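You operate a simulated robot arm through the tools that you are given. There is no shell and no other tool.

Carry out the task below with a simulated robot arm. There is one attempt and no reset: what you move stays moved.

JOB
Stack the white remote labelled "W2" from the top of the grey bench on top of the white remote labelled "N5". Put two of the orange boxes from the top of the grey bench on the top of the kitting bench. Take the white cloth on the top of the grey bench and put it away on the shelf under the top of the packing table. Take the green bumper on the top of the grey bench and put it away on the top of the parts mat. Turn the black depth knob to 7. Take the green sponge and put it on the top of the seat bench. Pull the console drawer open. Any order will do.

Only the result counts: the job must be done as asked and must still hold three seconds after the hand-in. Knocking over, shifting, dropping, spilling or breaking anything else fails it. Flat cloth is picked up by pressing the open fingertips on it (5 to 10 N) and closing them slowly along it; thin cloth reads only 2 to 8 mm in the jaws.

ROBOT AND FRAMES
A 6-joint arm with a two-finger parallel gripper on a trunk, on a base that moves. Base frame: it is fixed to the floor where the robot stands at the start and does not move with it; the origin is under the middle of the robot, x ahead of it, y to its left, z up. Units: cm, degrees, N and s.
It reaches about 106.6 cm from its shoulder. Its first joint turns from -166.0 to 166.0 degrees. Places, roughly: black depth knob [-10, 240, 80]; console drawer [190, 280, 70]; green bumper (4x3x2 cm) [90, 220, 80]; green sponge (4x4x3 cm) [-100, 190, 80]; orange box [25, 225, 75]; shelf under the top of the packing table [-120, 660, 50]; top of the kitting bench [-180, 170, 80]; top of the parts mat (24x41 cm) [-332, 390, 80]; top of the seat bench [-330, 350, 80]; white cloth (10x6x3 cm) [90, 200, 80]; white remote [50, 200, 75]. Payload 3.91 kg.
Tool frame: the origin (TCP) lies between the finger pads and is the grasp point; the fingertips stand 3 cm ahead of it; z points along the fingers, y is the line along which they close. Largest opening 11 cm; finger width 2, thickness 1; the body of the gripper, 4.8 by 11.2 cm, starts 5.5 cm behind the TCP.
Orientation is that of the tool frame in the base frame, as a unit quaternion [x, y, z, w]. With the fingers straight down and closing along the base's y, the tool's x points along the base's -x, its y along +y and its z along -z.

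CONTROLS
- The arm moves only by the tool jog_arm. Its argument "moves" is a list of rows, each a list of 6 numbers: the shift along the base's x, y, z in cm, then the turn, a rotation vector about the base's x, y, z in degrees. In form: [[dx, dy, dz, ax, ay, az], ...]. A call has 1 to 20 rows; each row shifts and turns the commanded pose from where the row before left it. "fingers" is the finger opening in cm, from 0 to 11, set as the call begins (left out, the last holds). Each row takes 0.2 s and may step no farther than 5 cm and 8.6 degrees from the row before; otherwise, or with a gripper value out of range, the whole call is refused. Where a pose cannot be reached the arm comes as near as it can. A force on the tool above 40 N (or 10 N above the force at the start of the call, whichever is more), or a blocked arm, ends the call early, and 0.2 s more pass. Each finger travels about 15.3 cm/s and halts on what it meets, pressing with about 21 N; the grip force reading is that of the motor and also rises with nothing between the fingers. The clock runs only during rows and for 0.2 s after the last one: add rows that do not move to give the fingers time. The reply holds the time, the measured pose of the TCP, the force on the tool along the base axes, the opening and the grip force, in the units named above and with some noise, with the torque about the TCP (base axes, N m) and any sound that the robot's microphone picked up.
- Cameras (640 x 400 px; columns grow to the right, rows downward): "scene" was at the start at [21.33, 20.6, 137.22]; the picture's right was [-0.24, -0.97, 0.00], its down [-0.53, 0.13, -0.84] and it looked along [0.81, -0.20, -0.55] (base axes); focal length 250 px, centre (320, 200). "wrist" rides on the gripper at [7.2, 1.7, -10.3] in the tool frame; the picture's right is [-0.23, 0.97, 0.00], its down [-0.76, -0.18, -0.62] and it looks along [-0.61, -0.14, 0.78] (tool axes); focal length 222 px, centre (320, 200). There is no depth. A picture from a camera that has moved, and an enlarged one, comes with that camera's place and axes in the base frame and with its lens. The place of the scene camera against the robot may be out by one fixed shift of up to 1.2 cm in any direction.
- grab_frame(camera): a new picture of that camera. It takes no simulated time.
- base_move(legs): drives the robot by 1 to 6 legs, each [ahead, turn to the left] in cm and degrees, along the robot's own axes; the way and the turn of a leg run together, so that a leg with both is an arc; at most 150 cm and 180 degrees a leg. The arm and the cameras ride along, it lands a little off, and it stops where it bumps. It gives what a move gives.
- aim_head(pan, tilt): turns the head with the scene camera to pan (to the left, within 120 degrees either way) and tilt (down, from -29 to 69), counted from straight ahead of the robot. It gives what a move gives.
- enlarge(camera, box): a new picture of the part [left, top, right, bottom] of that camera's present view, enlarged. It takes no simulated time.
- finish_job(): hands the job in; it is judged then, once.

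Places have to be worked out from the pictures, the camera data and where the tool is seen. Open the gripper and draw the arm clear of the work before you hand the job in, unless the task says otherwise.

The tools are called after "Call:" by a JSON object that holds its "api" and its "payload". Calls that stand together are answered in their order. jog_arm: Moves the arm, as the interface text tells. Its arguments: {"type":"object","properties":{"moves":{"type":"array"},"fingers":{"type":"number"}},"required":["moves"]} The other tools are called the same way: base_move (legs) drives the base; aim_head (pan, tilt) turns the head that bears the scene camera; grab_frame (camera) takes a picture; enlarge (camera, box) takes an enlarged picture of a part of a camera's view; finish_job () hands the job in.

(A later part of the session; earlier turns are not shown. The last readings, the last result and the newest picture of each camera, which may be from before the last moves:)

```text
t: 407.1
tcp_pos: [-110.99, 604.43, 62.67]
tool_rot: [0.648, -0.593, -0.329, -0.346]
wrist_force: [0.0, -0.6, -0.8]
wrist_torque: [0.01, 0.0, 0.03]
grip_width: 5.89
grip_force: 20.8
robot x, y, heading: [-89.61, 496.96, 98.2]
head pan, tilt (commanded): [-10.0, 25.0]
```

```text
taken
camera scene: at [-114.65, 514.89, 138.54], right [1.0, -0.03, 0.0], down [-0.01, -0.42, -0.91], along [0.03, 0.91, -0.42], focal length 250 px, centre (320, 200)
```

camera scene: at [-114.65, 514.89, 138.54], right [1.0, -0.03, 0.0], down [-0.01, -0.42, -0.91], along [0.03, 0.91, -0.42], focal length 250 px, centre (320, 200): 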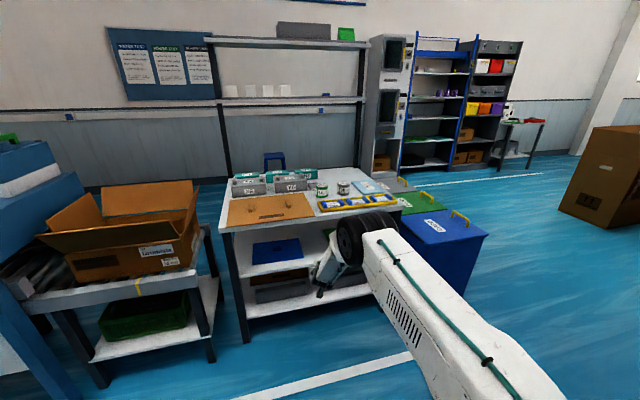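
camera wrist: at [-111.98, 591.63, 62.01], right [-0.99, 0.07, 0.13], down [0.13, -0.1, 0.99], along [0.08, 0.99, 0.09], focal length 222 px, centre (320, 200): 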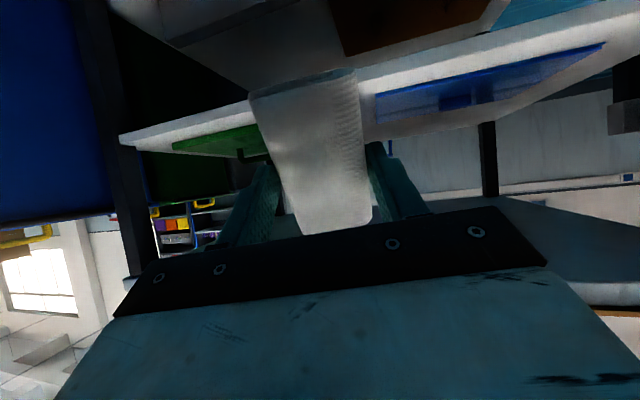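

The approach pose is fine without reach warnings; the cloth points right into the gap between the lids. I lower 2.5 cm and drive the base forward 18 cm.

Call:
{"api": "jog_arm", "payload": {"moves": [[0.7, 0, -1.3, 0, 0, 0], [0.7, 0, -1.2, 0, 0, 0], [0, 0, 0, 0, 0, 0]]}}

Call:
{"api": "base_move", "payload": {"legs": [[18, 0]]}}

Call:
{"api": "grab_frame", "payload": {"camera": "wrist"}}

Call:
{"api": "grab_frame", "payload": {"camera": "scene"}}

```text
t: 407.9
tcp_pos: [-109.67, 604.15, 60.12]
tool_rot: [0.648, -0.592, -0.331, -0.346]
wrist_force: [-0.1, -0.1, -0.7]
wrist_torque: [0.0, 0.0, 0.02]
grip_width: 5.85
grip_force: 21.2
robot x, y, heading: [-89.39, 496.97, 98.4]
head pan, tilt (commanded): [-10.0, 25.0]
```

```text
t: 409.4
tcp_pos: [-112.54, 622.31, 60.02]
tool_rot: [0.648, -0.592, -0.33, -0.346]
wrist_force: [-0.5, 0.3, 0.0]
wrist_torque: [-0.01, -0.02, -0.02]
grip_width: 5.88
grip_force: 21.0
robot x, y, heading: [-92.13, 515.01, 98.3]
head pan, tilt (commanded): [-10.0, 25.0]
```

```text
taken
camera wrist: at [-113.51, 609.62, 59.39], right [-0.99, 0.07, 0.13], down [0.13, -0.1, 0.99], along [0.08, 0.99, 0.09], focal length 222 px, centre (320, 200)
```

wrist: 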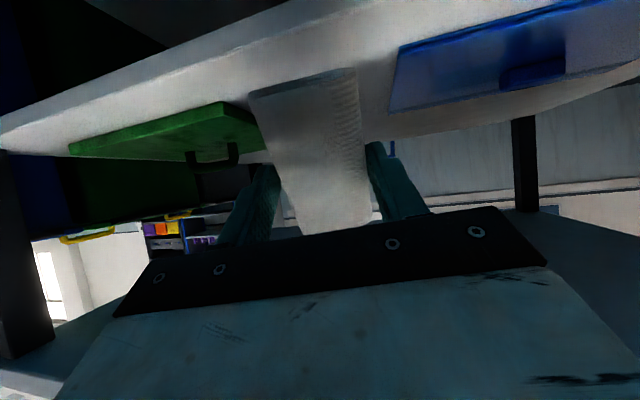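

```text
taken
camera scene: at [-117.35, 533.01, 138.54], right [1.0, -0.03, 0.0], down [-0.01, -0.42, -0.91], along [0.03, 0.91, -0.42], focal length 250 px, centre (320, 200)
```

scene: 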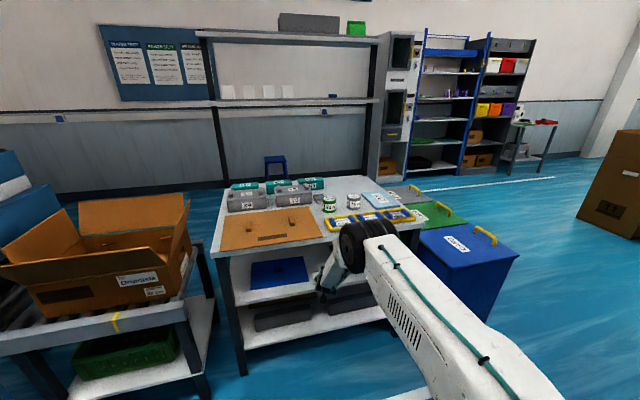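

Clear so far. I extend the arm forward into the shelf in small steps.

Call:
{"api": "jog_arm", "payload": {"moves": [[0, 2.5, -0.2, 0, 0, 0], [0, 2.5, -0.2, 0, 0, 0], [0, 2.5, -0.2, 0, 0, 0], [0, 0, 0, 0, 0, 0]]}}

Call:
{"api": "enlarge", "payload": {"camera": "scene", "box": [220, 200, 460, 350]}}

Call:
{"api": "grab_frame", "payload": {"camera": "wrist"}}

```text
t: 410.4
tcp_pos: [-112.64, 629.57, 59.45]
tool_rot: [0.649, -0.592, -0.33, -0.345]
wrist_force: [0.4, 0.7, 0.6]
wrist_torque: [-0.03, -0.03, -0.02]
grip_width: 5.88
grip_force: 21.0
robot x, y, heading: [-91.84, 515.25, 98.3]
head pan, tilt (commanded): [-10.0, 25.0]
```

```text
2.67 times, centred on (340, 275) of scene
camera zoom: at [-117.35, 533.01, 138.54], right [1.0, -0.03, 0.0], down [-0.01, -0.42, -0.91], along [0.03, 0.91, -0.42], focal length 667 px, centre (267, 0)
```

zoom: 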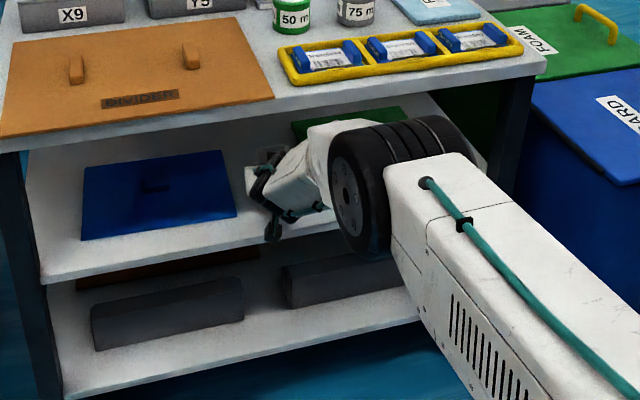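

```text
taken
camera wrist: at [-113.56, 616.84, 58.79], right [-0.99, 0.07, 0.13], down [0.13, -0.1, 0.99], along [0.08, 0.99, 0.09], focal length 222 px, centre (320, 200)
```

wrist: 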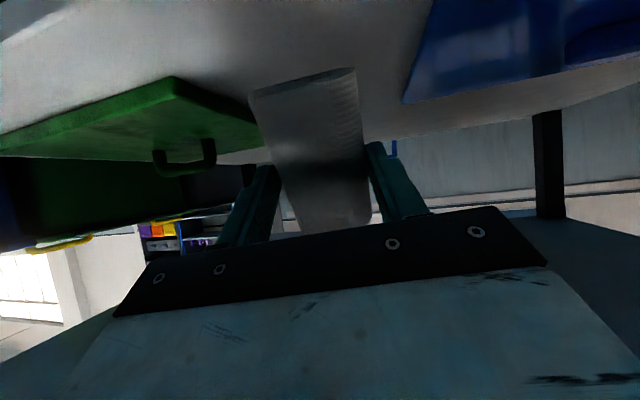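

The gripper is entering above the free gap. I go 6 cm further in and lower toward the shelf.

Call:
{"api": "jog_arm", "payload": {"moves": [[0, 2, -0.3, 0, 0, 0], [0, 2, -0.3, 0, 0, 0], [0, 2, -0.3, 0, 0, 0], [0, 0, -0.6, 0, 0, 0], [0, 0, 0, 0, 0, 0]]}}

Call:
{"api": "grab_frame", "payload": {"camera": "wrist"}}

Call:
{"api": "enlarge", "payload": {"camera": "scene", "box": [220, 220, 400, 340]}}

```text
t: 411.6
tcp_pos: [-112.23, 633.85, 58.68]
tool_rot: [0.648, -0.593, -0.33, -0.346]
wrist_force: [-1.0, 0.2, 0.5]
wrist_torque: [0.04, 0.03, 0.03]
grip_width: 5.87
grip_force: 20.4
out of reach, approached as far as the arm can: row 2, 3
robot x, y, heading: [-92.22, 514.84, 98.4]
head pan, tilt (commanded): [-10.0, 25.0]
```

```text
taken
camera wrist: at [-113.17, 621.12, 58.01], right [-0.99, 0.07, 0.13], down [0.13, -0.1, 0.99], along [0.08, 0.99, 0.09], focal length 222 px, centre (320, 200)
```

wrist: 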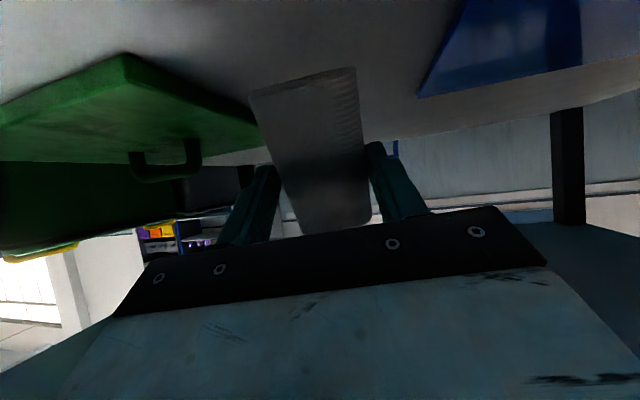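

```text
3.33 times, centred on (310, 280) of scene
camera zoom: at [-117.35, 533.01, 138.54], right [1.0, -0.03, 0.0], down [-0.01, -0.42, -0.91], along [0.03, 0.91, -0.42], focal length 834 px, centre (353, -67)
```

zoom: 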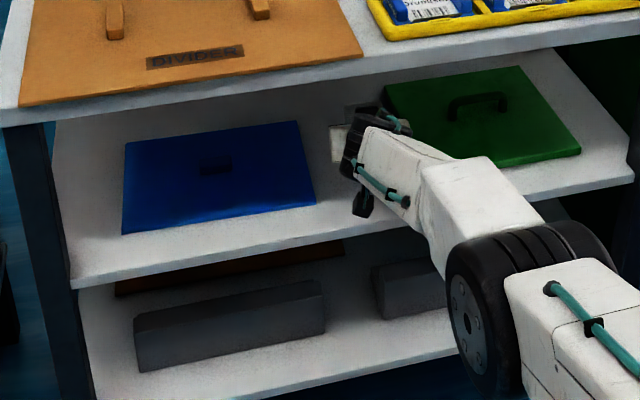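

The cloth's lower edge hangs ~2.7 cm above the free shelf area between the lids. I lower gently until it touches.

Call:
{"api": "jog_arm", "payload": {"moves": [[0, 0, -0.7, 0, 0, 0], [0, 0, -0.6, 0, 0, 0], [0, 0, -0.4, 0, 0, 0], [0, 0, -0.4, 0, 0, 0], [0, 0, 0, 0, 0, 0]]}}

```text
t: 412.8
tcp_pos: [-112.41, 633.44, 57.64]
tool_rot: [0.649, -0.592, -0.331, -0.346]
wrist_force: [0.7, -0.3, -0.4]
wrist_torque: [-0.02, 0.0, 0.0]
grip_width: 5.89
grip_force: 21.2
out of reach, approached as far as the arm can: row 1, 3
robot x, y, heading: [-92.33, 514.87, 98.4]
head pan, tilt (commanded): [-10.0, 25.0]
```

The arm is at its limit; I lower while pulling back slightly.

Call:
{"api": "jog_arm", "payload": {"moves": [[0, -0.4, -0.5, 0, 0, 0], [0, -0.4, -0.5, 0, 0, 0], [0, -0.3, -0.4, 0, 0, 0], [0, 0, 0, 0, 0, 0]]}}

Call:
{"api": "grab_frame", "payload": {"camera": "wrist"}}

```text
t: 413.8
tcp_pos: [-112.27, 632.61, 56.44]
tool_rot: [0.648, -0.592, -0.331, -0.346]
wrist_force: [-0.1, 2.7, 7.8]
wrist_torque: [0.12, 0.23, -0.01]
grip_width: 5.86
grip_force: 21.0
robot x, y, heading: [-91.92, 515.03, 98.5]
head pan, tilt (commanded): [-10.0, 25.0]
```

```text
taken
camera wrist: at [-113.24, 619.86, 55.81], right [-0.99, 0.07, 0.14], down [0.13, -0.1, 0.99], along [0.08, 0.99, 0.1], focal length 222 px, centre (320, 200)
```

wrist: 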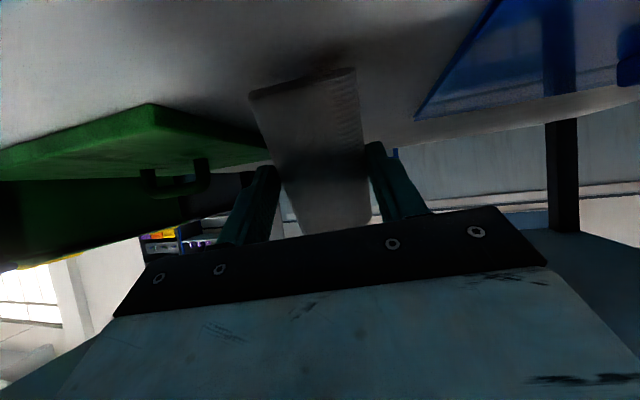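

The cloth touches the shelf (8 N). I open the fingers and let it lie down inward, then back out.

Call:
{"api": "jog_arm", "payload": {"moves": [[0, 0, 0, 0, 0, 0], [0, 0, 0, 0, 0, 0], [0, 0, 0, 0, 0, 0], [0, 0, 0, 0, 0, 0]], "fingers": 8.5}}

Call:
{"api": "grab_frame", "payload": {"camera": "wrist"}}

```text
t: 414.8
tcp_pos: [-112.2, 632.49, 56.17]
tool_rot: [0.648, -0.592, -0.33, -0.347]
wrist_force: [-0.1, -0.3, -0.2]
wrist_torque: [0.01, 0.03, -0.01]
grip_width: 8.5
grip_force: 0.0
robot x, y, heading: [-92.15, 515.29, 98.3]
head pan, tilt (commanded): [-10.0, 25.0]
```

```text
taken
camera wrist: at [-113.23, 619.79, 55.64], right [-0.99, 0.07, 0.13], down [0.13, -0.1, 0.99], along [0.08, 0.99, 0.09], focal length 222 px, centre (320, 200)
```

wrist: 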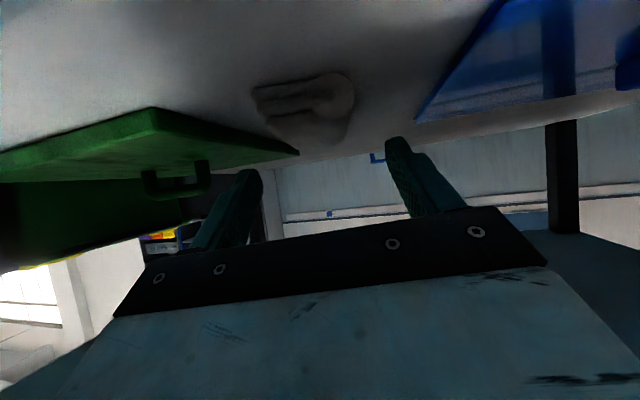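

The cloth lies flat on the shelf between the lids. I raise slightly and back out.

Call:
{"api": "jog_arm", "payload": {"moves": [[0, -0.5, 0.8, 0, 0, 0], [0, -1.5, 0.7, 0, 0, 0], [0, -3, 0.3, 0, 0, 0], [0, -3, 0.3, 0, 0, 0], [0, -3, 0.3, 0, 0, 0], [0, 0, 0, 0, 0, 0]]}}

Call:
{"api": "base_move", "payload": {"legs": [[-35, 0]]}}

Call:
{"api": "grab_frame", "payload": {"camera": "scene"}}

Call:
{"api": "grab_frame", "payload": {"camera": "wrist"}}

```text
t: 416.2
tcp_pos: [-112.19, 621.42, 58.55]
tool_rot: [0.649, -0.592, -0.33, -0.346]
wrist_force: [0.0, -0.6, 0.2]
wrist_torque: [0.01, 0.0, 0.02]
grip_width: 8.47
grip_force: 0.1
robot x, y, heading: [-91.94, 515.06, 98.2]
head pan, tilt (commanded): [-10.0, 25.0]
```

```text
t: 418.3
tcp_pos: [-107.2, 589.68, 58.65]
tool_rot: [0.646, -0.595, -0.329, -0.347]
wrist_force: [0.7, 0.4, -0.4]
wrist_torque: [-0.01, 0.01, 0.0]
grip_width: 8.5
grip_force: 0.1
robot x, y, heading: [-87.77, 483.54, 97.7]
head pan, tilt (commanded): [-10.0, 25.0]
stopped in leg 1: the robot was blocked; the commanded pose is now the measured one
```

```text
taken
camera scene: at [-112.97, 501.44, 138.54], right [1.0, -0.04, 0.0], down [-0.01, -0.42, -0.91], along [0.03, 0.91, -0.42], focal length 250 px, centre (320, 200)
```

scene: 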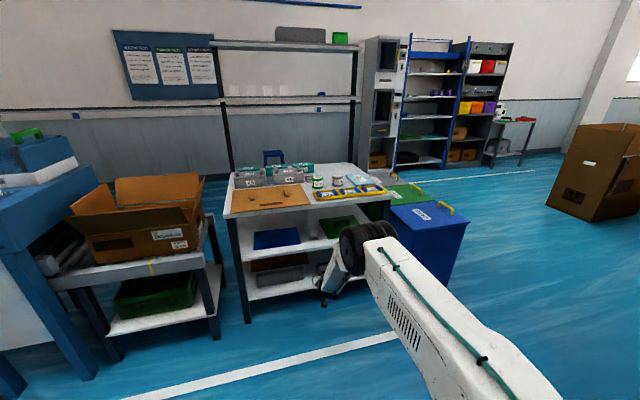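

```text
taken
camera wrist: at [-108.27, 577.15, 57.9], right [-0.99, 0.07, 0.13], down [0.13, -0.1, 0.99], along [0.09, 0.99, 0.09], focal length 222 px, centre (320, 200)
```

wrist: 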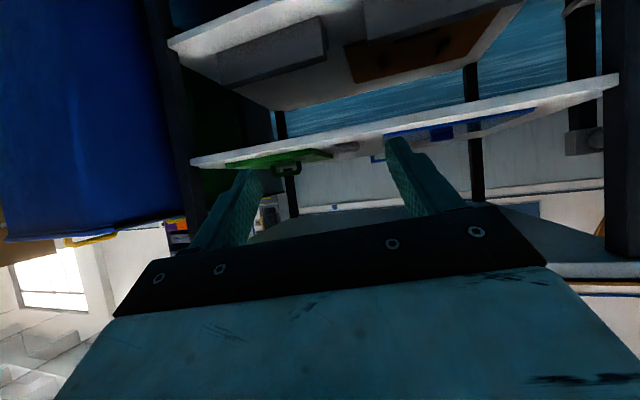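

I bumped something behind (the test-machine table) at the end of the retreat; I move forward 6 cm away from it and check the cloth on the shelf.

Call:
{"api": "base_move", "payload": {"legs": [[6, 0]]}}

Call:
{"api": "enlarge", "payload": {"camera": "scene", "box": [220, 180, 420, 305]}}

Call:
{"api": "aim_head", "payload": {"pan": -120, "tilt": 30}}

Call:
{"api": "grab_frame", "payload": {"camera": "scene"}}

Call:
{"api": "aim_head", "payload": {"pan": 120, "tilt": 30}}

Call:
{"api": "grab_frame", "payload": {"camera": "scene"}}

```text
t: 419.3
tcp_pos: [-108.03, 595.73, 58.65]
tool_rot: [0.646, -0.595, -0.328, -0.347]
wrist_force: [0.6, -0.2, -0.1]
wrist_torque: [-0.01, -0.02, 0.0]
grip_width: 8.52
grip_force: 0.1
robot x, y, heading: [-88.74, 489.15, 98.0]
head pan, tilt (commanded): [-10.0, 25.0]
```

```text
3.20 times, centred on (320, 242) of scene
camera zoom: at [-113.78, 507.27, 138.54], right [1.0, -0.04, 0.0], down [-0.01, -0.42, -0.91], along [0.03, 0.91, -0.42], focal length 800 px, centre (320, 64)
```

zoom: 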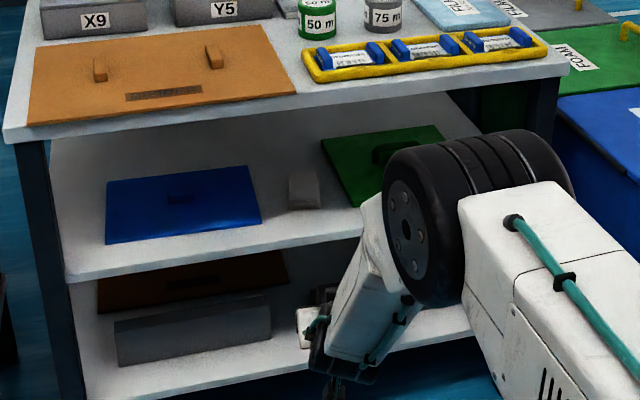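

```text
t: 421.2
tcp_pos: [-107.94, 595.77, 58.63]
tool_rot: [0.647, -0.595, -0.328, -0.347]
wrist_force: [0.8, 0.3, 1.2]
wrist_torque: [0.07, 0.03, -0.01]
grip_width: 8.5
grip_force: 0.1
robot x, y, heading: [-88.48, 489.18, 98.2]
head pan, tilt (commanded): [-120.0, 30.0]
```

```text
taken
camera scene: at [-105.72, 494.68, 137.75], right [-0.37, -0.93, 0.0], down [-0.46, 0.19, -0.87], along [0.8, -0.32, -0.5], focal length 250 px, centre (320, 200)
```

scene: 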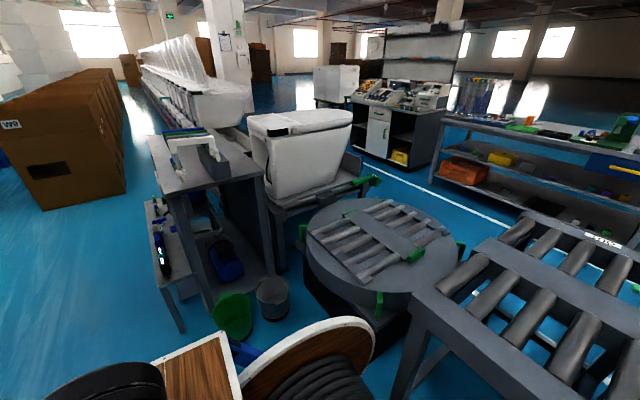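

```text
t: 424.6
tcp_pos: [-108.0, 595.76, 58.5]
tool_rot: [0.646, -0.595, -0.328, -0.348]
wrist_force: [-0.9, 0.5, 0.4]
wrist_torque: [-0.01, -0.01, -0.02]
grip_width: 8.49
grip_force: 0.1
robot x, y, heading: [-88.52, 489.08, 98.0]
head pan, tilt (commanded): [120.0, 30.0]
```

```text
taken
camera scene: at [-121.24, 492.5, 137.75], right [-0.62, 0.79, 0.0], down [0.39, 0.31, -0.87], along [-0.68, -0.53, -0.5], focal length 250 px, centre (320, 200)
```

scene: 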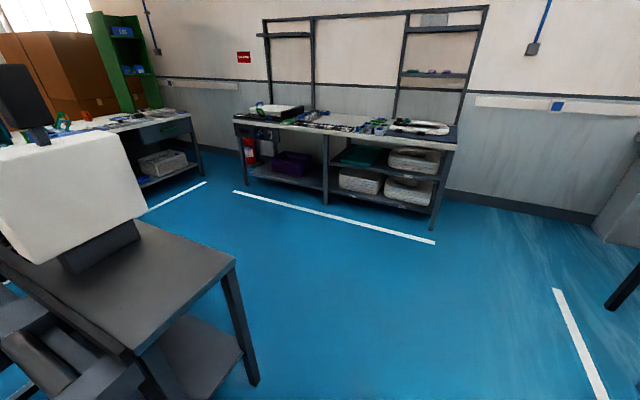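

The cloth is safely on the shelf; what I touched was the end of the OUT conveyor (static). Now I bring the gripper back to pointing down while raising it.

Call:
{"api": "jog_arm", "payload": {"moves": [[0, -2, 4.2, -7.1, -0.15, 0], [0, -2, 4.2, -7.1, -0.15, 0], [0, -2, 4.2, -7.1, -0.15, 0], [0, -2, 4.2, -7.1, -0.15, 0], [0, -2, 4.2, -7.1, -0.15, 0], [0, -2, 4.2, -7.1, -0.15, 0], [0, -2, 4.2, -7.1, -0.15, 0], [0, -2, 4.2, -7.1, -0.15, 0], [0, 0, 4, 0, 0, 0], [0, 0, 4, 0, 0, 0], [0, 0, 0, 0, 0, 0]]}}

Call:
{"api": "aim_head", "payload": {"pan": 0, "tilt": 25}}

Call:
{"api": "grab_frame", "payload": {"camera": "scene"}}

```text
t: 427.0
tcp_pos: [-107.96, 579.55, 99.87]
tool_rot: [0.737, -0.676, 0.001, -0.004]
wrist_force: [-0.6, 0.3, -0.6]
wrist_torque: [0.0, -0.01, 0.04]
grip_width: 8.51
grip_force: 0.0
robot x, y, heading: [-88.56, 489.35, 98.0]
head pan, tilt (commanded): [120.0, 30.0]
```

```text
t: 429.0
tcp_pos: [-107.97, 579.49, 99.98]
tool_rot: [0.737, -0.676, 0.0, -0.004]
wrist_force: [-0.6, -0.2, 0.2]
wrist_torque: [-0.03, 0.02, -0.01]
grip_width: 8.49
grip_force: 0.0
robot x, y, heading: [-88.64, 489.0, 97.7]
head pan, tilt (commanded): [0.0, 25.0]
```

```text
taken
camera scene: at [-115.39, 507.19, 138.54], right [0.99, 0.14, 0.0], down [0.06, -0.42, -0.91], along [-0.13, 0.9, -0.42], focal length 250 px, centre (320, 200)
```

scene: 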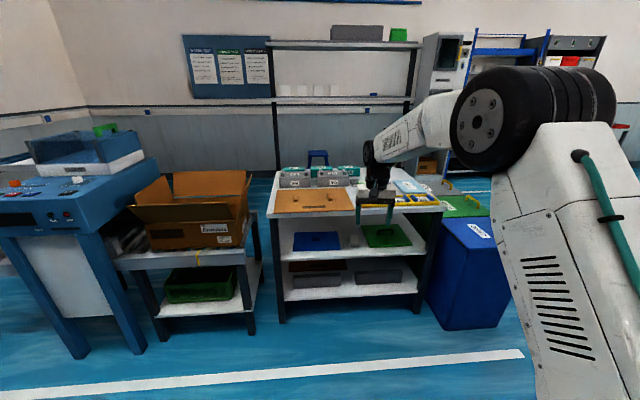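

Now for the sponge: I retract and raise the arm, then drive around the test machine to the back side of the kitting bench's right end.

Call:
{"api": "jog_arm", "payload": {"moves": [[2.45, -3.7, 1.5, 0, 0, 0], [2.45, -3.7, 1.5, 0, 0, 0], [2.45, -3.7, 1.5, 0, 0, 0], [2.45, -3.7, 1.5, 0, 0, 0], [2.45, -3.7, 1.5, 0, 0, 0], [2.45, -3.7, 1.5, 0, 0, 0], [2.45, -3.7, 1.5, 0, 0, 0], [2.45, -3.7, 1.5, 0, 0, 0], [0, 0, 0, 0, 0, 0]]}}

Call:
{"api": "base_move", "payload": {"legs": [[0, 92.5], [130, 0], [0, 91.5]]}}

Call:
{"api": "aim_head", "payload": {"pan": 0, "tilt": 20}}

Call:
{"api": "grab_frame", "payload": {"camera": "scene"}}

```text
t: 431.0
tcp_pos: [-88.33, 550.31, 111.91]
tool_rot: [0.736, -0.677, 0.0, -0.004]
wrist_force: [0.5, -0.2, 0.6]
wrist_torque: [0.0, 0.01, 0.02]
grip_width: 8.5
grip_force: 0.1
robot x, y, heading: [-88.69, 489.36, 98.1]
head pan, tilt (commanded): [0.0, 25.0]
```

```text
t: 433.7
tcp_pos: [-136.65, 529.88, 111.91]
tool_rot: [0.953, -0.304, -0.002, -0.004]
wrist_force: [0.2, 0.3, 0.1]
wrist_torque: [0.05, 0.03, 0.03]
grip_width: 8.47
grip_force: 0.1
robot x, y, heading: [-90.24, 490.57, 145.6]
head pan, tilt (commanded): [0.0, 25.0]
stopped in leg 1: the robot was blocked; the commanded pose is now the measured one
```

```text
t: 434.3
tcp_pos: [-136.6, 529.94, 111.85]
tool_rot: [0.953, -0.304, -0.001, -0.004]
wrist_force: [0.7, 0.2, -0.9]
wrist_torque: [0.01, -0.01, 0.01]
grip_width: 8.49
grip_force: 0.0
robot x, y, heading: [-90.14, 489.97, 145.6]
head pan, tilt (commanded): [0.0, 20.0]
```

```text
taken
camera scene: at [-122.2, 482.54, 139.35], right [0.56, 0.83, 0.0], down [0.28, -0.19, -0.94], along [-0.78, 0.53, -0.34], focal length 250 px, centre (320, 200)
```

scene: 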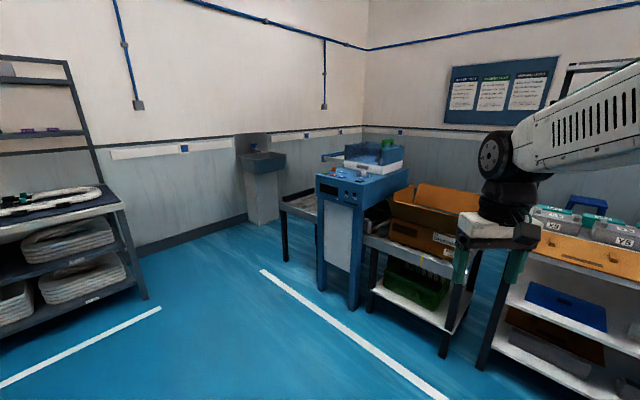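

The rear touched the OUT conveyor while turning. I drive forward 20 cm out of that corner first, then continue the turn and go west.

Call:
{"api": "base_move", "payload": {"legs": [[20, 0], [0, 52], [115, 0], [0, 84]]}}

Call:
{"api": "grab_frame", "payload": {"camera": "scene"}}

```text
t: 447.4
tcp_pos: [-213.13, 404.34, 111.89]
tool_rot: [0.641, 0.767, -0.004, -0.002]
wrist_force: [-0.8, 0.8, -0.2]
wrist_torque: [-0.02, 0.0, 0.03]
grip_width: 8.49
grip_force: 0.1
robot x, y, heading: [-218.5, 464.95, -78.8]
head pan, tilt (commanded): [0.0, 20.0]
```

```text
taken
camera scene: at [-191.35, 447.1, 139.35], right [-0.98, -0.2, 0.0], down [-0.07, 0.34, -0.94], along [0.18, -0.92, -0.34], focal length 250 px, centre (320, 200)
```

scene: 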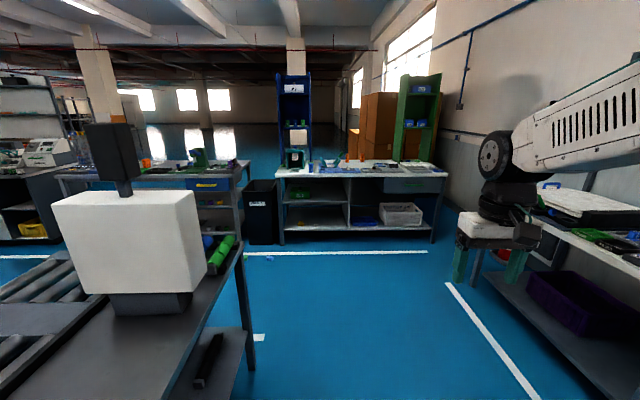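

The lane ahead is free. I drive down to behind the kitting bench, shift toward its right end, and face it.

Call:
{"api": "base_move", "payload": {"legs": [[100, 0], [98, 0], [0, 80], [66, 0], [0, -79]]}}

Call:
{"api": "aim_head", "payload": {"pan": -10, "tilt": 35}}

Call:
{"api": "grab_frame", "payload": {"camera": "scene"}}

```text
t: 463.0
tcp_pos: [-74.16, 266.69, 111.75]
tool_rot: [0.005, 1.0, -0.003, 0.001]
wrist_force: [0.6, 0.1, 0.0]
wrist_torque: [0.0, -0.01, 0.02]
grip_width: 8.47
grip_force: 0.1
robot x, y, heading: [-134.86, 272.94, 0.5]
head pan, tilt (commanded): [0.0, 20.0]
stopped in leg 4: the robot was blocked; the commanded pose is now the measured one
```

```text
t: 463.8
tcp_pos: [-74.31, 266.73, 111.73]
tool_rot: [0.005, 1.0, -0.003, 0.001]
wrist_force: [0.6, -0.6, -0.4]
wrist_torque: [0.03, 0.03, -0.01]
grip_width: 8.51
grip_force: 0.0
robot x, y, heading: [-134.94, 273.09, 0.9]
head pan, tilt (commanded): [-10.0, 35.0]
```

```text
taken
camera scene: at [-113.86, 294.26, 136.97], right [-0.16, -0.99, 0.0], down [-0.57, 0.09, -0.82], along [0.81, -0.13, -0.57], focal length 250 px, centre (320, 200)
```

scene: 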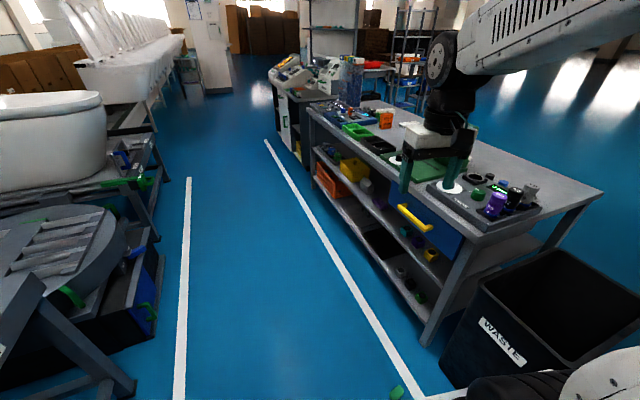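

Blocked at (-135,273) before reaching the spot. I look down around the robot's front to see what it touched.

Call:
{"api": "aim_head", "payload": {"pan": -30, "tilt": 66}}

Call:
{"api": "grab_frame", "payload": {"camera": "scene"}}

Call:
{"api": "aim_head", "payload": {"pan": -80, "tilt": 50}}

Call:
{"api": "grab_frame", "payload": {"camera": "scene"}}

Call:
{"api": "aim_head", "payload": {"pan": 40, "tilt": 60}}

Call:
{"api": "grab_frame", "payload": {"camera": "scene"}}

```text
t: 464.7
tcp_pos: [-74.23, 266.66, 111.89]
tool_rot: [0.006, 1.0, -0.003, 0.002]
wrist_force: [0.6, 0.1, -0.7]
wrist_torque: [0.0, -0.01, 0.03]
grip_width: 8.49
grip_force: 0.0
robot x, y, heading: [-134.8, 272.86, 0.8]
head pan, tilt (commanded): [-30.0, 66.0]
```

```text
taken
camera scene: at [-117.37, 292.78, 132.88], right [-0.49, -0.87, 0.0], down [-0.8, 0.45, -0.41], along [0.35, -0.2, -0.91], focal length 250 px, centre (320, 200)
```

scene: 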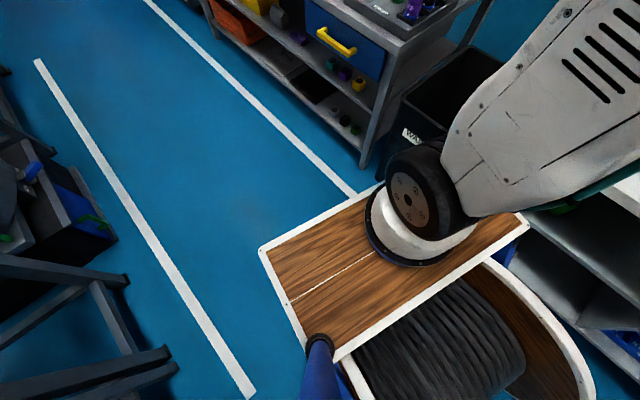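

```text
t: 465.9
tcp_pos: [-74.24, 266.69, 111.81]
tool_rot: [0.004, 1.0, -0.002, 0.001]
wrist_force: [0.0, 0.8, -0.1]
wrist_torque: [-0.01, -0.02, 0.02]
grip_width: 8.51
grip_force: 0.2
robot x, y, heading: [-134.92, 272.55, 0.5]
head pan, tilt (commanded): [-80.0, 50.0]
```

```text
taken
camera scene: at [-121.14, 288.13, 134.79], right [-0.98, -0.18, 0.0], down [-0.14, 0.75, -0.64], along [0.12, -0.63, -0.77], focal length 250 px, centre (320, 200)
```

scene: 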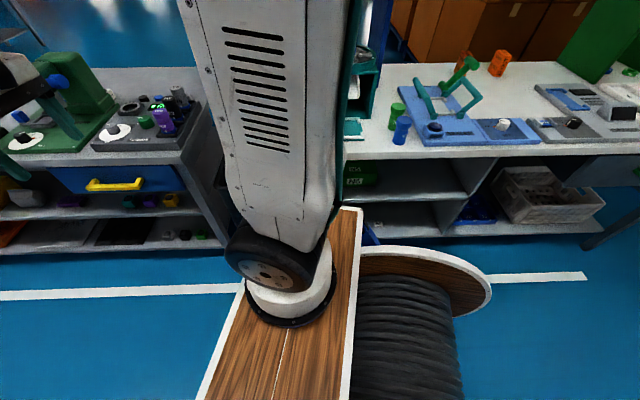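

```text
t: 467.9
tcp_pos: [-74.28, 266.59, 111.82]
tool_rot: [0.005, 1.0, -0.003, 0.001]
wrist_force: [0.8, 0.4, 0.7]
wrist_torque: [0.03, 0.04, 0.04]
grip_width: 8.49
grip_force: 0.1
robot x, y, heading: [-135.22, 272.5, 0.3]
head pan, tilt (commanded): [40.0, 60.0]
```

```text
taken
camera scene: at [-117.49, 300.03, 133.54], right [0.65, -0.76, 0.0], down [-0.66, -0.56, -0.5], along [0.38, 0.33, -0.87], focal length 250 px, centre (320, 200)
```

scene: 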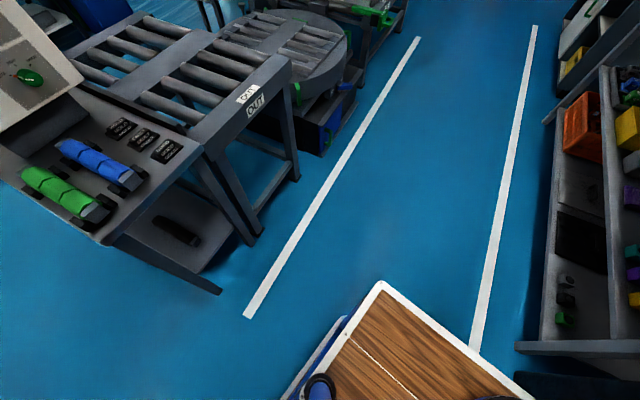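

Nothing visibly touches. I test with a short forward move.

Call:
{"api": "base_move", "payload": {"legs": [[8, 0]]}}

```text
t: 468.9
tcp_pos: [-66.29, 266.85, 111.85]
tool_rot: [0.004, 1.0, -0.003, 0.0]
wrist_force: [-0.4, -0.4, 0.2]
wrist_torque: [0.04, 0.02, 0.02]
grip_width: 8.5
grip_force: 0.1
robot x, y, heading: [-127.13, 272.69, 0.8]
head pan, tilt (commanded): [40.0, 60.0]
```

It moves freely again, so that stop was transient. I go the remaining 22 cm and turn to face the kitting bench's right end.

Call:
{"api": "base_move", "payload": {"legs": [[22, 0], [0, -79]]}}

Call:
{"api": "aim_head", "payload": {"pan": -15, "tilt": 40}}

Call:
{"api": "grab_frame", "payload": {"camera": "scene"}}

```text
t: 470.3
tcp_pos: [-52.96, 266.9, 111.75]
tool_rot: [0.005, 1.0, -0.003, 0.001]
wrist_force: [-0.3, -0.5, 0.0]
wrist_torque: [-0.02, 0.01, 0.01]
grip_width: 8.49
grip_force: 0.1
robot x, y, heading: [-113.5, 273.36, 0.6]
head pan, tilt (commanded): [40.0, 60.0]
stopped in leg 1: the robot was blocked; the commanded pose is now the measured one
```

```text
t: 471.5
tcp_pos: [-52.91, 266.96, 111.71]
tool_rot: [0.004, 1.0, -0.002, 0.0]
wrist_force: [0.6, 1.2, 0.5]
wrist_torque: [0.04, 0.03, 0.01]
grip_width: 8.51
grip_force: 0.1
robot x, y, heading: [-113.57, 273.42, 0.8]
head pan, tilt (commanded): [-15.0, 40.0]
```

```text
taken
camera scene: at [-93.09, 293.84, 136.21], right [-0.25, -0.97, 0.0], down [-0.62, 0.16, -0.77], along [0.74, -0.19, -0.64], focal length 250 px, centre (320, 200)
```

scene: 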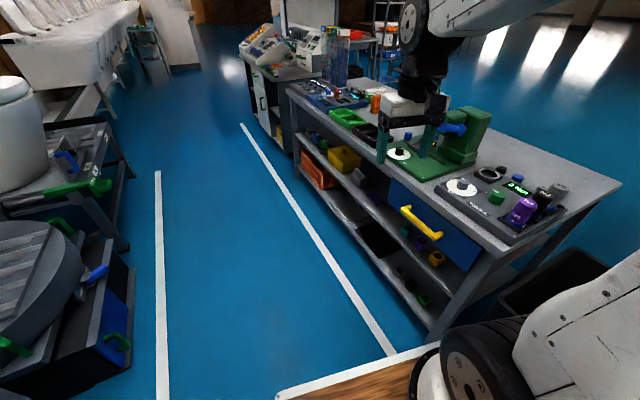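

Blocked again. I use the wrist camera to look at the floor right in front of the base.

Call:
{"api": "grab_frame", "payload": {"camera": "wrist"}}

Call:
{"api": "aim_head", "payload": {"pan": -45, "tilt": 69}}

Call:
{"api": "grab_frame", "payload": {"camera": "scene"}}

```text
taken
camera wrist: at [-60.27, 268.79, 122.0], right [0.24, 0.97, -0.01], down [0.76, -0.18, 0.62], along [0.61, -0.15, -0.78], focal length 222 px, centre (320, 200)
```

wrist: 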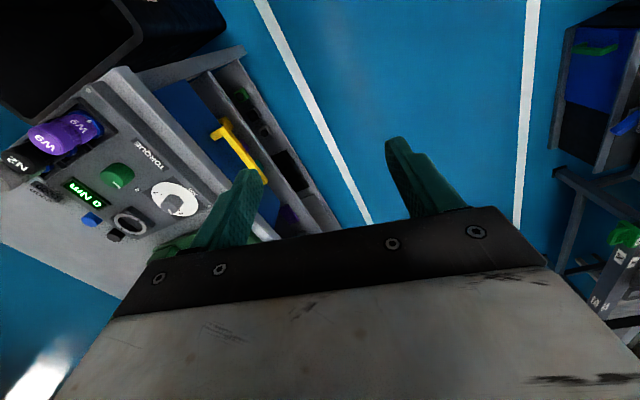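

```text
t: 472.5
tcp_pos: [-53.0, 267.01, 111.75]
tool_rot: [0.005, 1.0, -0.003, 0.0]
wrist_force: [-0.5, -0.1, 0.2]
wrist_torque: [-0.03, 0.01, 0.01]
grip_width: 8.49
grip_force: 0.0
robot x, y, heading: [-113.87, 272.83, 0.9]
head pan, tilt (commanded): [-45.0, 68.8]
```

```text
taken
camera scene: at [-97.32, 292.04, 132.6], right [-0.7, -0.72, 0.0], down [-0.67, 0.65, -0.36], along [0.26, -0.25, -0.93], focal length 250 px, centre (320, 200)
```

scene: 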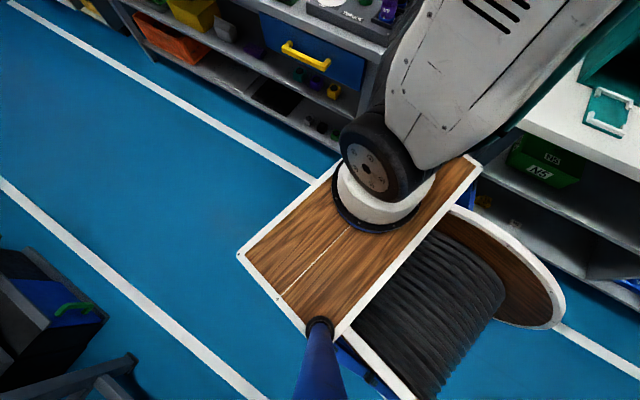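

The floor right in front of the base is hidden. I turn the gripper by ~170° so that its camera looks back at the robot's front and the bin.

Call:
{"api": "jog_arm", "payload": {"moves": [[0, 0, 0, 0, 0, 8.5], [0, 0, 0, 0, 0, 8.5], [0, 0, 0, 0, 0, 8.5], [0, 0, 0, 0, 0, 8.5], [0, 0, 0, 0, 0, 8.5], [0, 0, 0, 0, 0, 8.5], [0, 0, 0, 0, 0, 8.5], [0, 0, 0, 0, 0, 8.5], [0, 0, 0, 0, 0, 8.5], [0, 0, 0, 0, 0, 8.5], [0, 0, 0, 0, 0, 8.5], [0, 0, 0, 0, 0, 8.5], [0, 0, 0, 0, 0, 8.5], [0, 0, 0, 0, 0, 8.5], [0, 0, 0, 0, 0, 8.5], [0, 0, 0, 0, 0, 8.5], [0, 0, 0, 0, 0, 8.5], [0, 0, 0, 0, 0, 8.5], [0, 0, 0, 0, 0, 0]]}}

Call:
{"api": "grab_frame", "payload": {"camera": "wrist"}}

```text
t: 476.5
tcp_pos: [-52.94, 266.88, 111.85]
tool_rot: [0.971, -0.238, 0.001, -0.003]
wrist_force: [1.3, 0.9, -0.6]
wrist_torque: [-0.03, 0.0, 0.01]
grip_width: 8.49
grip_force: 0.0
robot x, y, heading: [-113.7, 272.89, 0.7]
head pan, tilt (commanded): [-45.0, 68.8]
```

```text
taken
camera wrist: at [-47.35, 262.12, 122.09], right [-0.65, -0.76, -0.01], down [-0.6, 0.51, 0.62], along [-0.47, 0.41, -0.78], focal length 222 px, centre (320, 200)
```

wrist: 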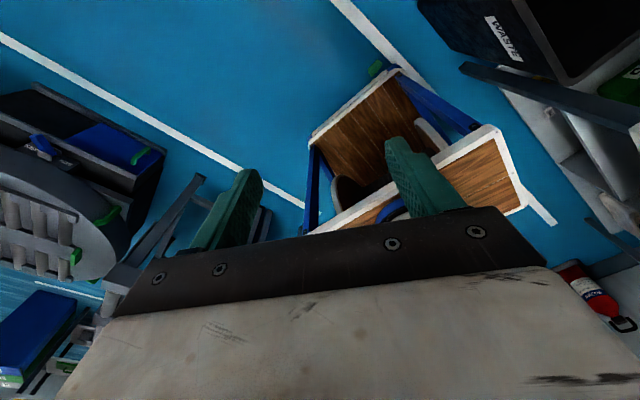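

I can see a small green litter piece on the floor touching my front right corner, and there was a blue one near (-105,252) – that's what stopped the base. I back out 40 cm and look at the floor.

Call:
{"api": "base_move", "payload": {"legs": [[-40, 0]]}}

Call:
{"api": "aim_head", "payload": {"pan": -25, "tilt": 50}}

Call:
{"api": "grab_frame", "payload": {"camera": "scene"}}

Call:
{"api": "grab_frame", "payload": {"camera": "wrist"}}

```text
t: 479.0
tcp_pos: [-93.19, 266.45, 111.77]
tool_rot: [0.971, -0.239, 0.0, -0.003]
wrist_force: [-1.1, -0.1, -0.3]
wrist_torque: [-0.02, 0.04, 0.01]
grip_width: 8.49
grip_force: 0.0
robot x, y, heading: [-153.95, 272.71, 0.2]
head pan, tilt (commanded): [-45.0, 68.8]
```

```text
t: 479.8
tcp_pos: [-93.08, 266.52, 111.86]
tool_rot: [0.971, -0.239, 0.001, -0.002]
wrist_force: [-0.1, -0.4, -0.3]
wrist_torque: [-0.03, 0.04, -0.03]
grip_width: 8.48
grip_force: 0.2
robot x, y, heading: [-153.87, 272.64, 0.5]
head pan, tilt (commanded): [-25.0, 50.0]
```

```text
taken
camera scene: at [-134.49, 292.34, 134.79], right [-0.42, -0.91, 0.0], down [-0.7, 0.32, -0.64], along [0.58, -0.27, -0.77], focal length 250 px, centre (320, 200)
```

scene: 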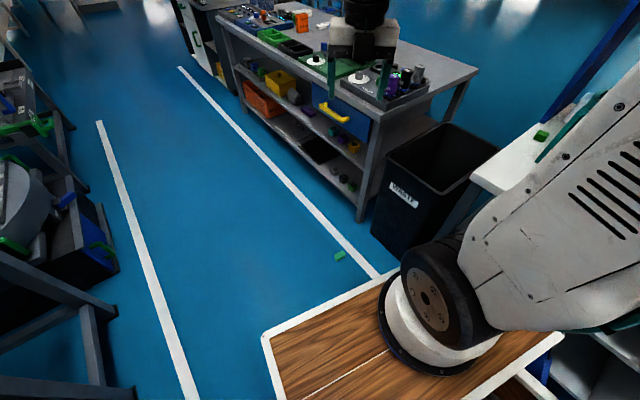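

```text
taken
camera wrist: at [-87.61, 261.57, 122.09], right [-0.65, -0.76, -0.01], down [-0.59, 0.51, 0.62], along [-0.47, 0.41, -0.78], focal length 222 px, centre (320, 200)
```

wrist: 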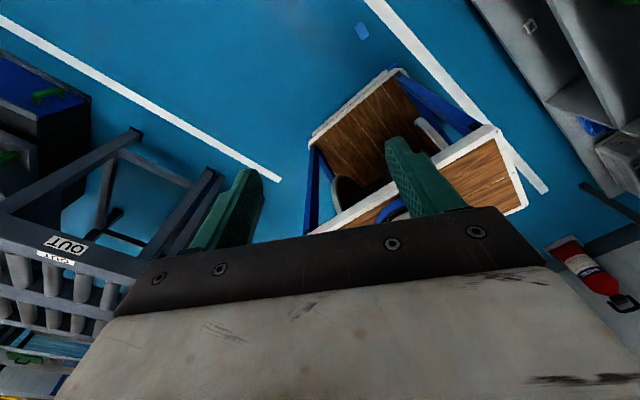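

The litter pieces sit at about (-102,250) blue and (-76,253) green, apparently unmoved; my front caster just touched them. I'll keep clear: approach via (-112,295), rotate there, then come forward only to q≈302 (front of casters stays behind them).

Call:
{"api": "base_move", "payload": {"legs": [[0, 27.5], [48, 0], [0, -106]]}}

Call:
{"api": "aim_head", "payload": {"pan": 0, "tilt": 35}}

Call:
{"api": "grab_frame", "payload": {"camera": "scene"}}

```text
t: 488.7
tcp_pos: [-110.03, 234.48, 111.87]
tool_rot: [-0.565, 0.825, -0.002, 0.001]
wrist_force: [-1.0, 0.7, 0.0]
wrist_torque: [0.0, 0.02, -0.02]
grip_width: 8.51
grip_force: 0.0
robot x, y, heading: [-111.12, 295.92, -83.1]
head pan, tilt (commanded): [-25.0, 50.0]
```

```text
t: 489.6
tcp_pos: [-110.02, 234.49, 111.99]
tool_rot: [-0.567, 0.824, -0.002, 0.002]
wrist_force: [1.2, 1.2, 0.6]
wrist_torque: [-0.01, -0.03, 0.02]
grip_width: 8.49
grip_force: 0.1
robot x, y, heading: [-110.87, 295.62, -82.8]
head pan, tilt (commanded): [0.0, 35.0]
```

```text
taken
camera scene: at [-85.29, 276.07, 136.96], right [-0.99, -0.12, 0.0], down [-0.07, 0.57, -0.82], along [0.1, -0.81, -0.57], focal length 250 px, centre (320, 200)
```

scene: 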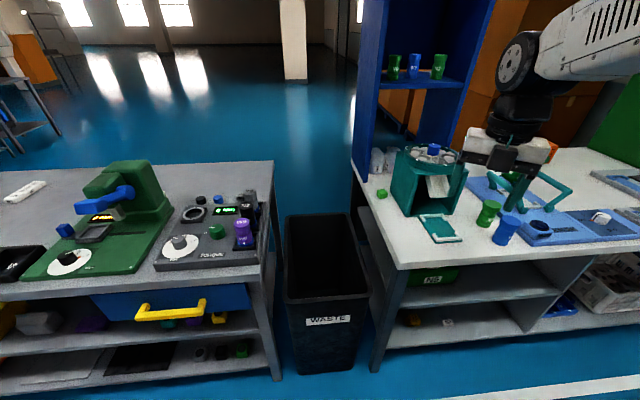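

Great view from the back: the green sponge sits at (382,193), right of the teal box. I enlarge.

Call:
{"api": "enlarge", "payload": {"camera": "scene", "box": [340, 130, 480, 260]}}

```text
3.08 times, centred on (410, 195) of scene
camera zoom: at [-85.29, 276.07, 136.96], right [-0.99, -0.12, 0.0], down [-0.07, 0.57, -0.82], along [0.1, -0.81, -0.57], focal length 770 px, centre (43, 215)
```

zoom: 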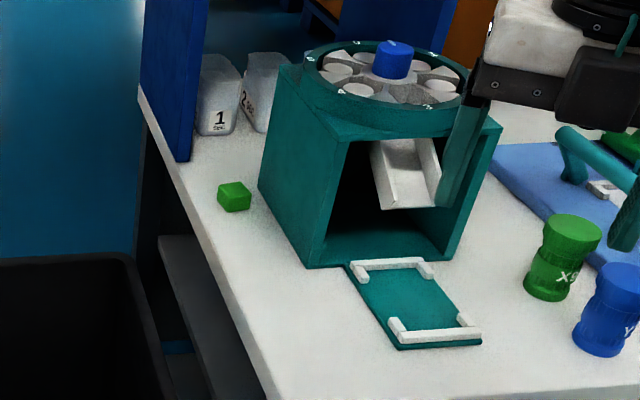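

Sponge centre ≈ (-99.3,190.6), teal box face 3.5 cm to its left (top z≈97). I drive 10 cm forward (still clear of the litter) and set the gripper yaw.

Call:
{"api": "base_move", "payload": {"legs": [[10, 0]]}}

Call:
{"api": "jog_arm", "payload": {"moves": [[1.5, 0, 0, 0, 0, -8.2], [1.5, 0, 0, 0, 0, -8.2], [1.5, 0, 0, 0, 0, -8.2], [1.5, 0, 0, 0, 0, -8.2], [1.5, 0, 0, 0, 0, -8.2], [1.5, 0, 0, 0, 0, -8.2], [1.5, 0, 0, 0, 0, -7.8], [0, 0, 0, 0, 0, 0]], "fingers": 8}}

Call:
{"api": "grab_frame", "payload": {"camera": "scene"}}

```text
t: 490.7
tcp_pos: [-108.87, 224.23, 111.83]
tool_rot: [-0.566, 0.824, -0.002, 0.002]
wrist_force: [0.5, -0.6, 0.2]
wrist_torque: [-0.03, 0.01, -0.02]
grip_width: 8.51
grip_force: 0.1
robot x, y, heading: [-109.86, 285.24, -82.9]
head pan, tilt (commanded): [0.0, 35.0]
```

```text
t: 492.5
tcp_pos: [-98.38, 224.24, 111.84]
tool_rot: [-0.103, 0.995, -0.003, 0.001]
wrist_force: [1.1, -0.1, -0.1]
wrist_torque: [0.0, 0.0, 0.01]
grip_width: 8.0
grip_force: 0.1
robot x, y, heading: [-109.55, 285.5, -82.9]
head pan, tilt (commanded): [0.0, 35.0]
```

```text
taken
camera scene: at [-84.03, 265.86, 136.97], right [-0.99, -0.12, 0.0], down [-0.07, 0.57, -0.82], along [0.1, -0.81, -0.57], focal length 250 px, centre (320, 200)
```

scene: 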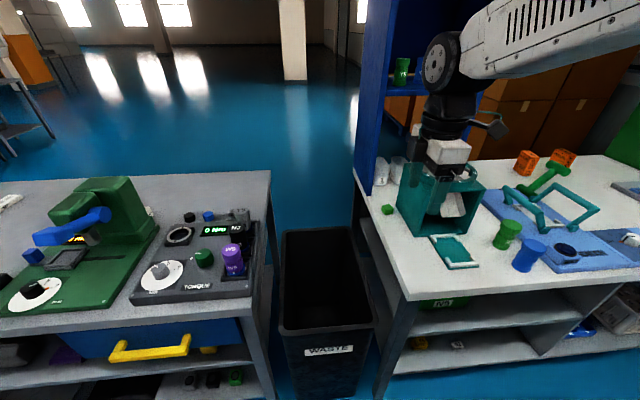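

Yaw is right. I now tilt the tool 30° (top leaning away from the teal box) and move to the approach point right of the sponge.

Call:
{"api": "jog_arm", "payload": {"moves": [[0.75, 0, 0, -1.56, 7.34, 0], [0.75, 0, 0, -1.56, 7.34, 0], [0.75, 0, 0, -1.56, 7.34, 0], [0.75, 0, 0, -1.56, 7.34, 0], [0, 0, 0, 0, 0, 0]]}}

Call:
{"api": "grab_frame", "payload": {"camera": "scene"}}

```text
t: 493.7
tcp_pos: [-95.32, 224.25, 112.0]
tool_rot: [-0.101, 0.96, -0.03, -0.258]
wrist_force: [-0.9, 0.4, -0.4]
wrist_torque: [-0.01, -0.01, 0.02]
grip_width: 7.99
grip_force: 0.1
robot x, y, heading: [-109.74, 284.85, -83.2]
head pan, tilt (commanded): [0.0, 35.0]
```

```text
taken
camera scene: at [-84.03, 265.86, 136.97], right [-0.99, -0.12, 0.0], down [-0.07, 0.57, -0.82], along [0.1, -0.81, -0.57], focal length 250 px, centre (320, 200)
```

scene: 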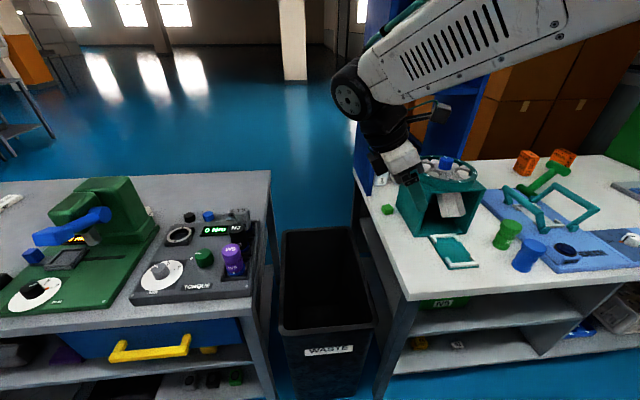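

The tilt is reached. I move to the approach point.

Call:
{"api": "jog_arm", "payload": {"moves": [[0.36, -4.03, -2, 0, 0, 0], [0.36, -4.03, -2, 0, 0, 0], [0.36, -4.03, -2, 0, 0, 0], [0.36, -4.03, -2, 0, 0, 0], [0.36, -4.03, -2, 0, 0, 0], [0.36, -4.03, -2, 0, 0, 0], [0.36, -4.03, -2, 0, 0, 0], [0.36, -4.03, -2, 0, 0, 0], [0, 0, 0, 0, 0, 0]]}}

Call:
{"api": "enlarge", "payload": {"camera": "scene", "box": [320, 110, 480, 250]}}

Call:
{"api": "grab_frame", "payload": {"camera": "wrist"}}

```text
t: 495.7
tcp_pos: [-92.51, 191.69, 95.7]
tool_rot: [-0.101, 0.961, -0.03, -0.257]
wrist_force: [0.0, 0.3, 0.2]
wrist_torque: [0.0, -0.02, -0.03]
grip_width: 8.0
grip_force: 0.1
robot x, y, heading: [-109.54, 285.8, -82.9]
head pan, tilt (commanded): [0.0, 35.0]
```

```text
2.86 times, centred on (400, 180) of scene
camera zoom: at [-84.03, 265.87, 136.97], right [-0.99, -0.12, 0.0], down [-0.07, 0.57, -0.82], along [0.1, -0.81, -0.57], focal length 715 px, centre (91, 257)
```

zoom: 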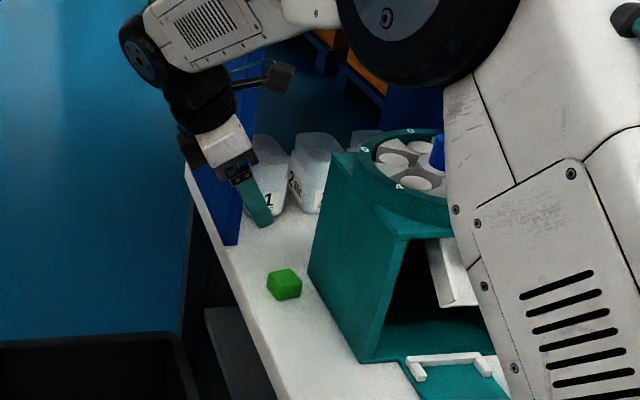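

```text
taken
camera wrist: at [-94.11, 193.11, 108.25], right [-0.01, 0.99, -0.12], down [0.99, 0.03, 0.16], along [0.16, -0.12, -0.98], focal length 222 px, centre (320, 200)
```

wrist: 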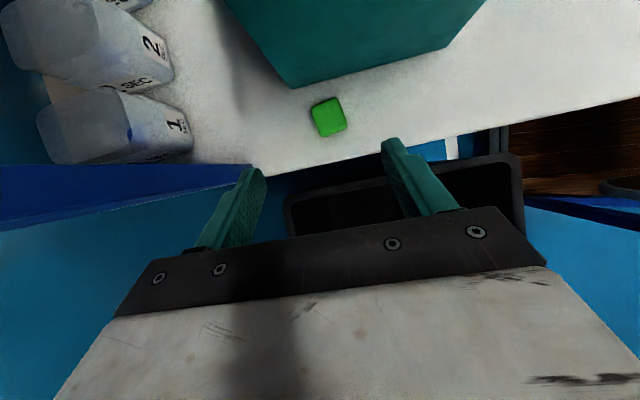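

The sponge is at (-99.1,190.9), centred between the fingers. I descend along the tilted axis.

Call:
{"api": "jog_arm", "payload": {"moves": [[-1.2, -0.14, -2.5, 0, 0, 0], [-1.2, -0.14, -2.5, 0, 0, 0], [-1.2, -0.14, -2.5, 0, 0, 0], [-1.2, -0.14, -2.3, 0, 0, 0], [-0.7, -0.1, -1.4, 0, 0, 0], [0, 0, 0, 0, 0, 0]], "fingers": 8}}

Call:
{"api": "grab_frame", "payload": {"camera": "wrist"}}

Call:
{"api": "enlarge", "payload": {"camera": "scene", "box": [340, 130, 460, 230]}}

```text
t: 497.1
tcp_pos: [-98.17, 191.12, 84.63]
tool_rot: [-0.101, 0.961, -0.031, -0.257]
wrist_force: [-0.2, -0.7, 0.2]
wrist_torque: [-0.01, 0.0, 0.01]
grip_width: 8.0
grip_force: 0.0
robot x, y, heading: [-109.85, 285.52, -83.1]
head pan, tilt (commanded): [0.0, 35.0]
```

```text
taken
camera wrist: at [-99.6, 192.53, 97.08], right [-0.01, 0.99, -0.12], down [0.99, 0.03, 0.16], along [0.16, -0.12, -0.98], focal length 222 px, centre (320, 200)
```

wrist: 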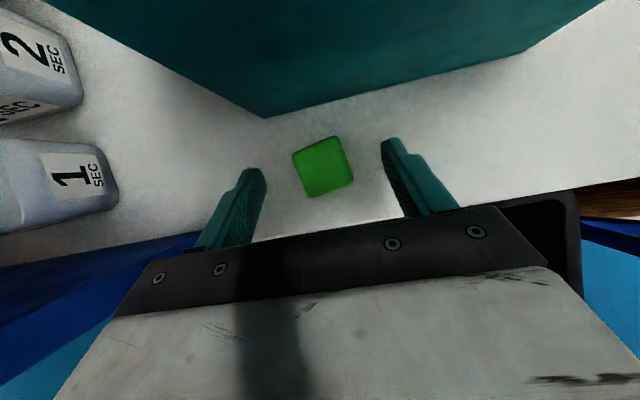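

```text
4.00 times, centred on (400, 180) of scene
camera zoom: at [-84.03, 265.86, 136.97], right [-0.99, -0.12, 0.0], down [-0.07, 0.57, -0.82], along [0.1, -0.81, -0.57], focal length 1000 px, centre (0, 280)
```

zoom: 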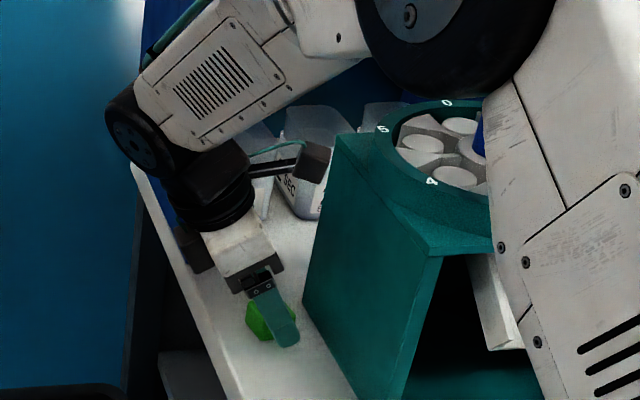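

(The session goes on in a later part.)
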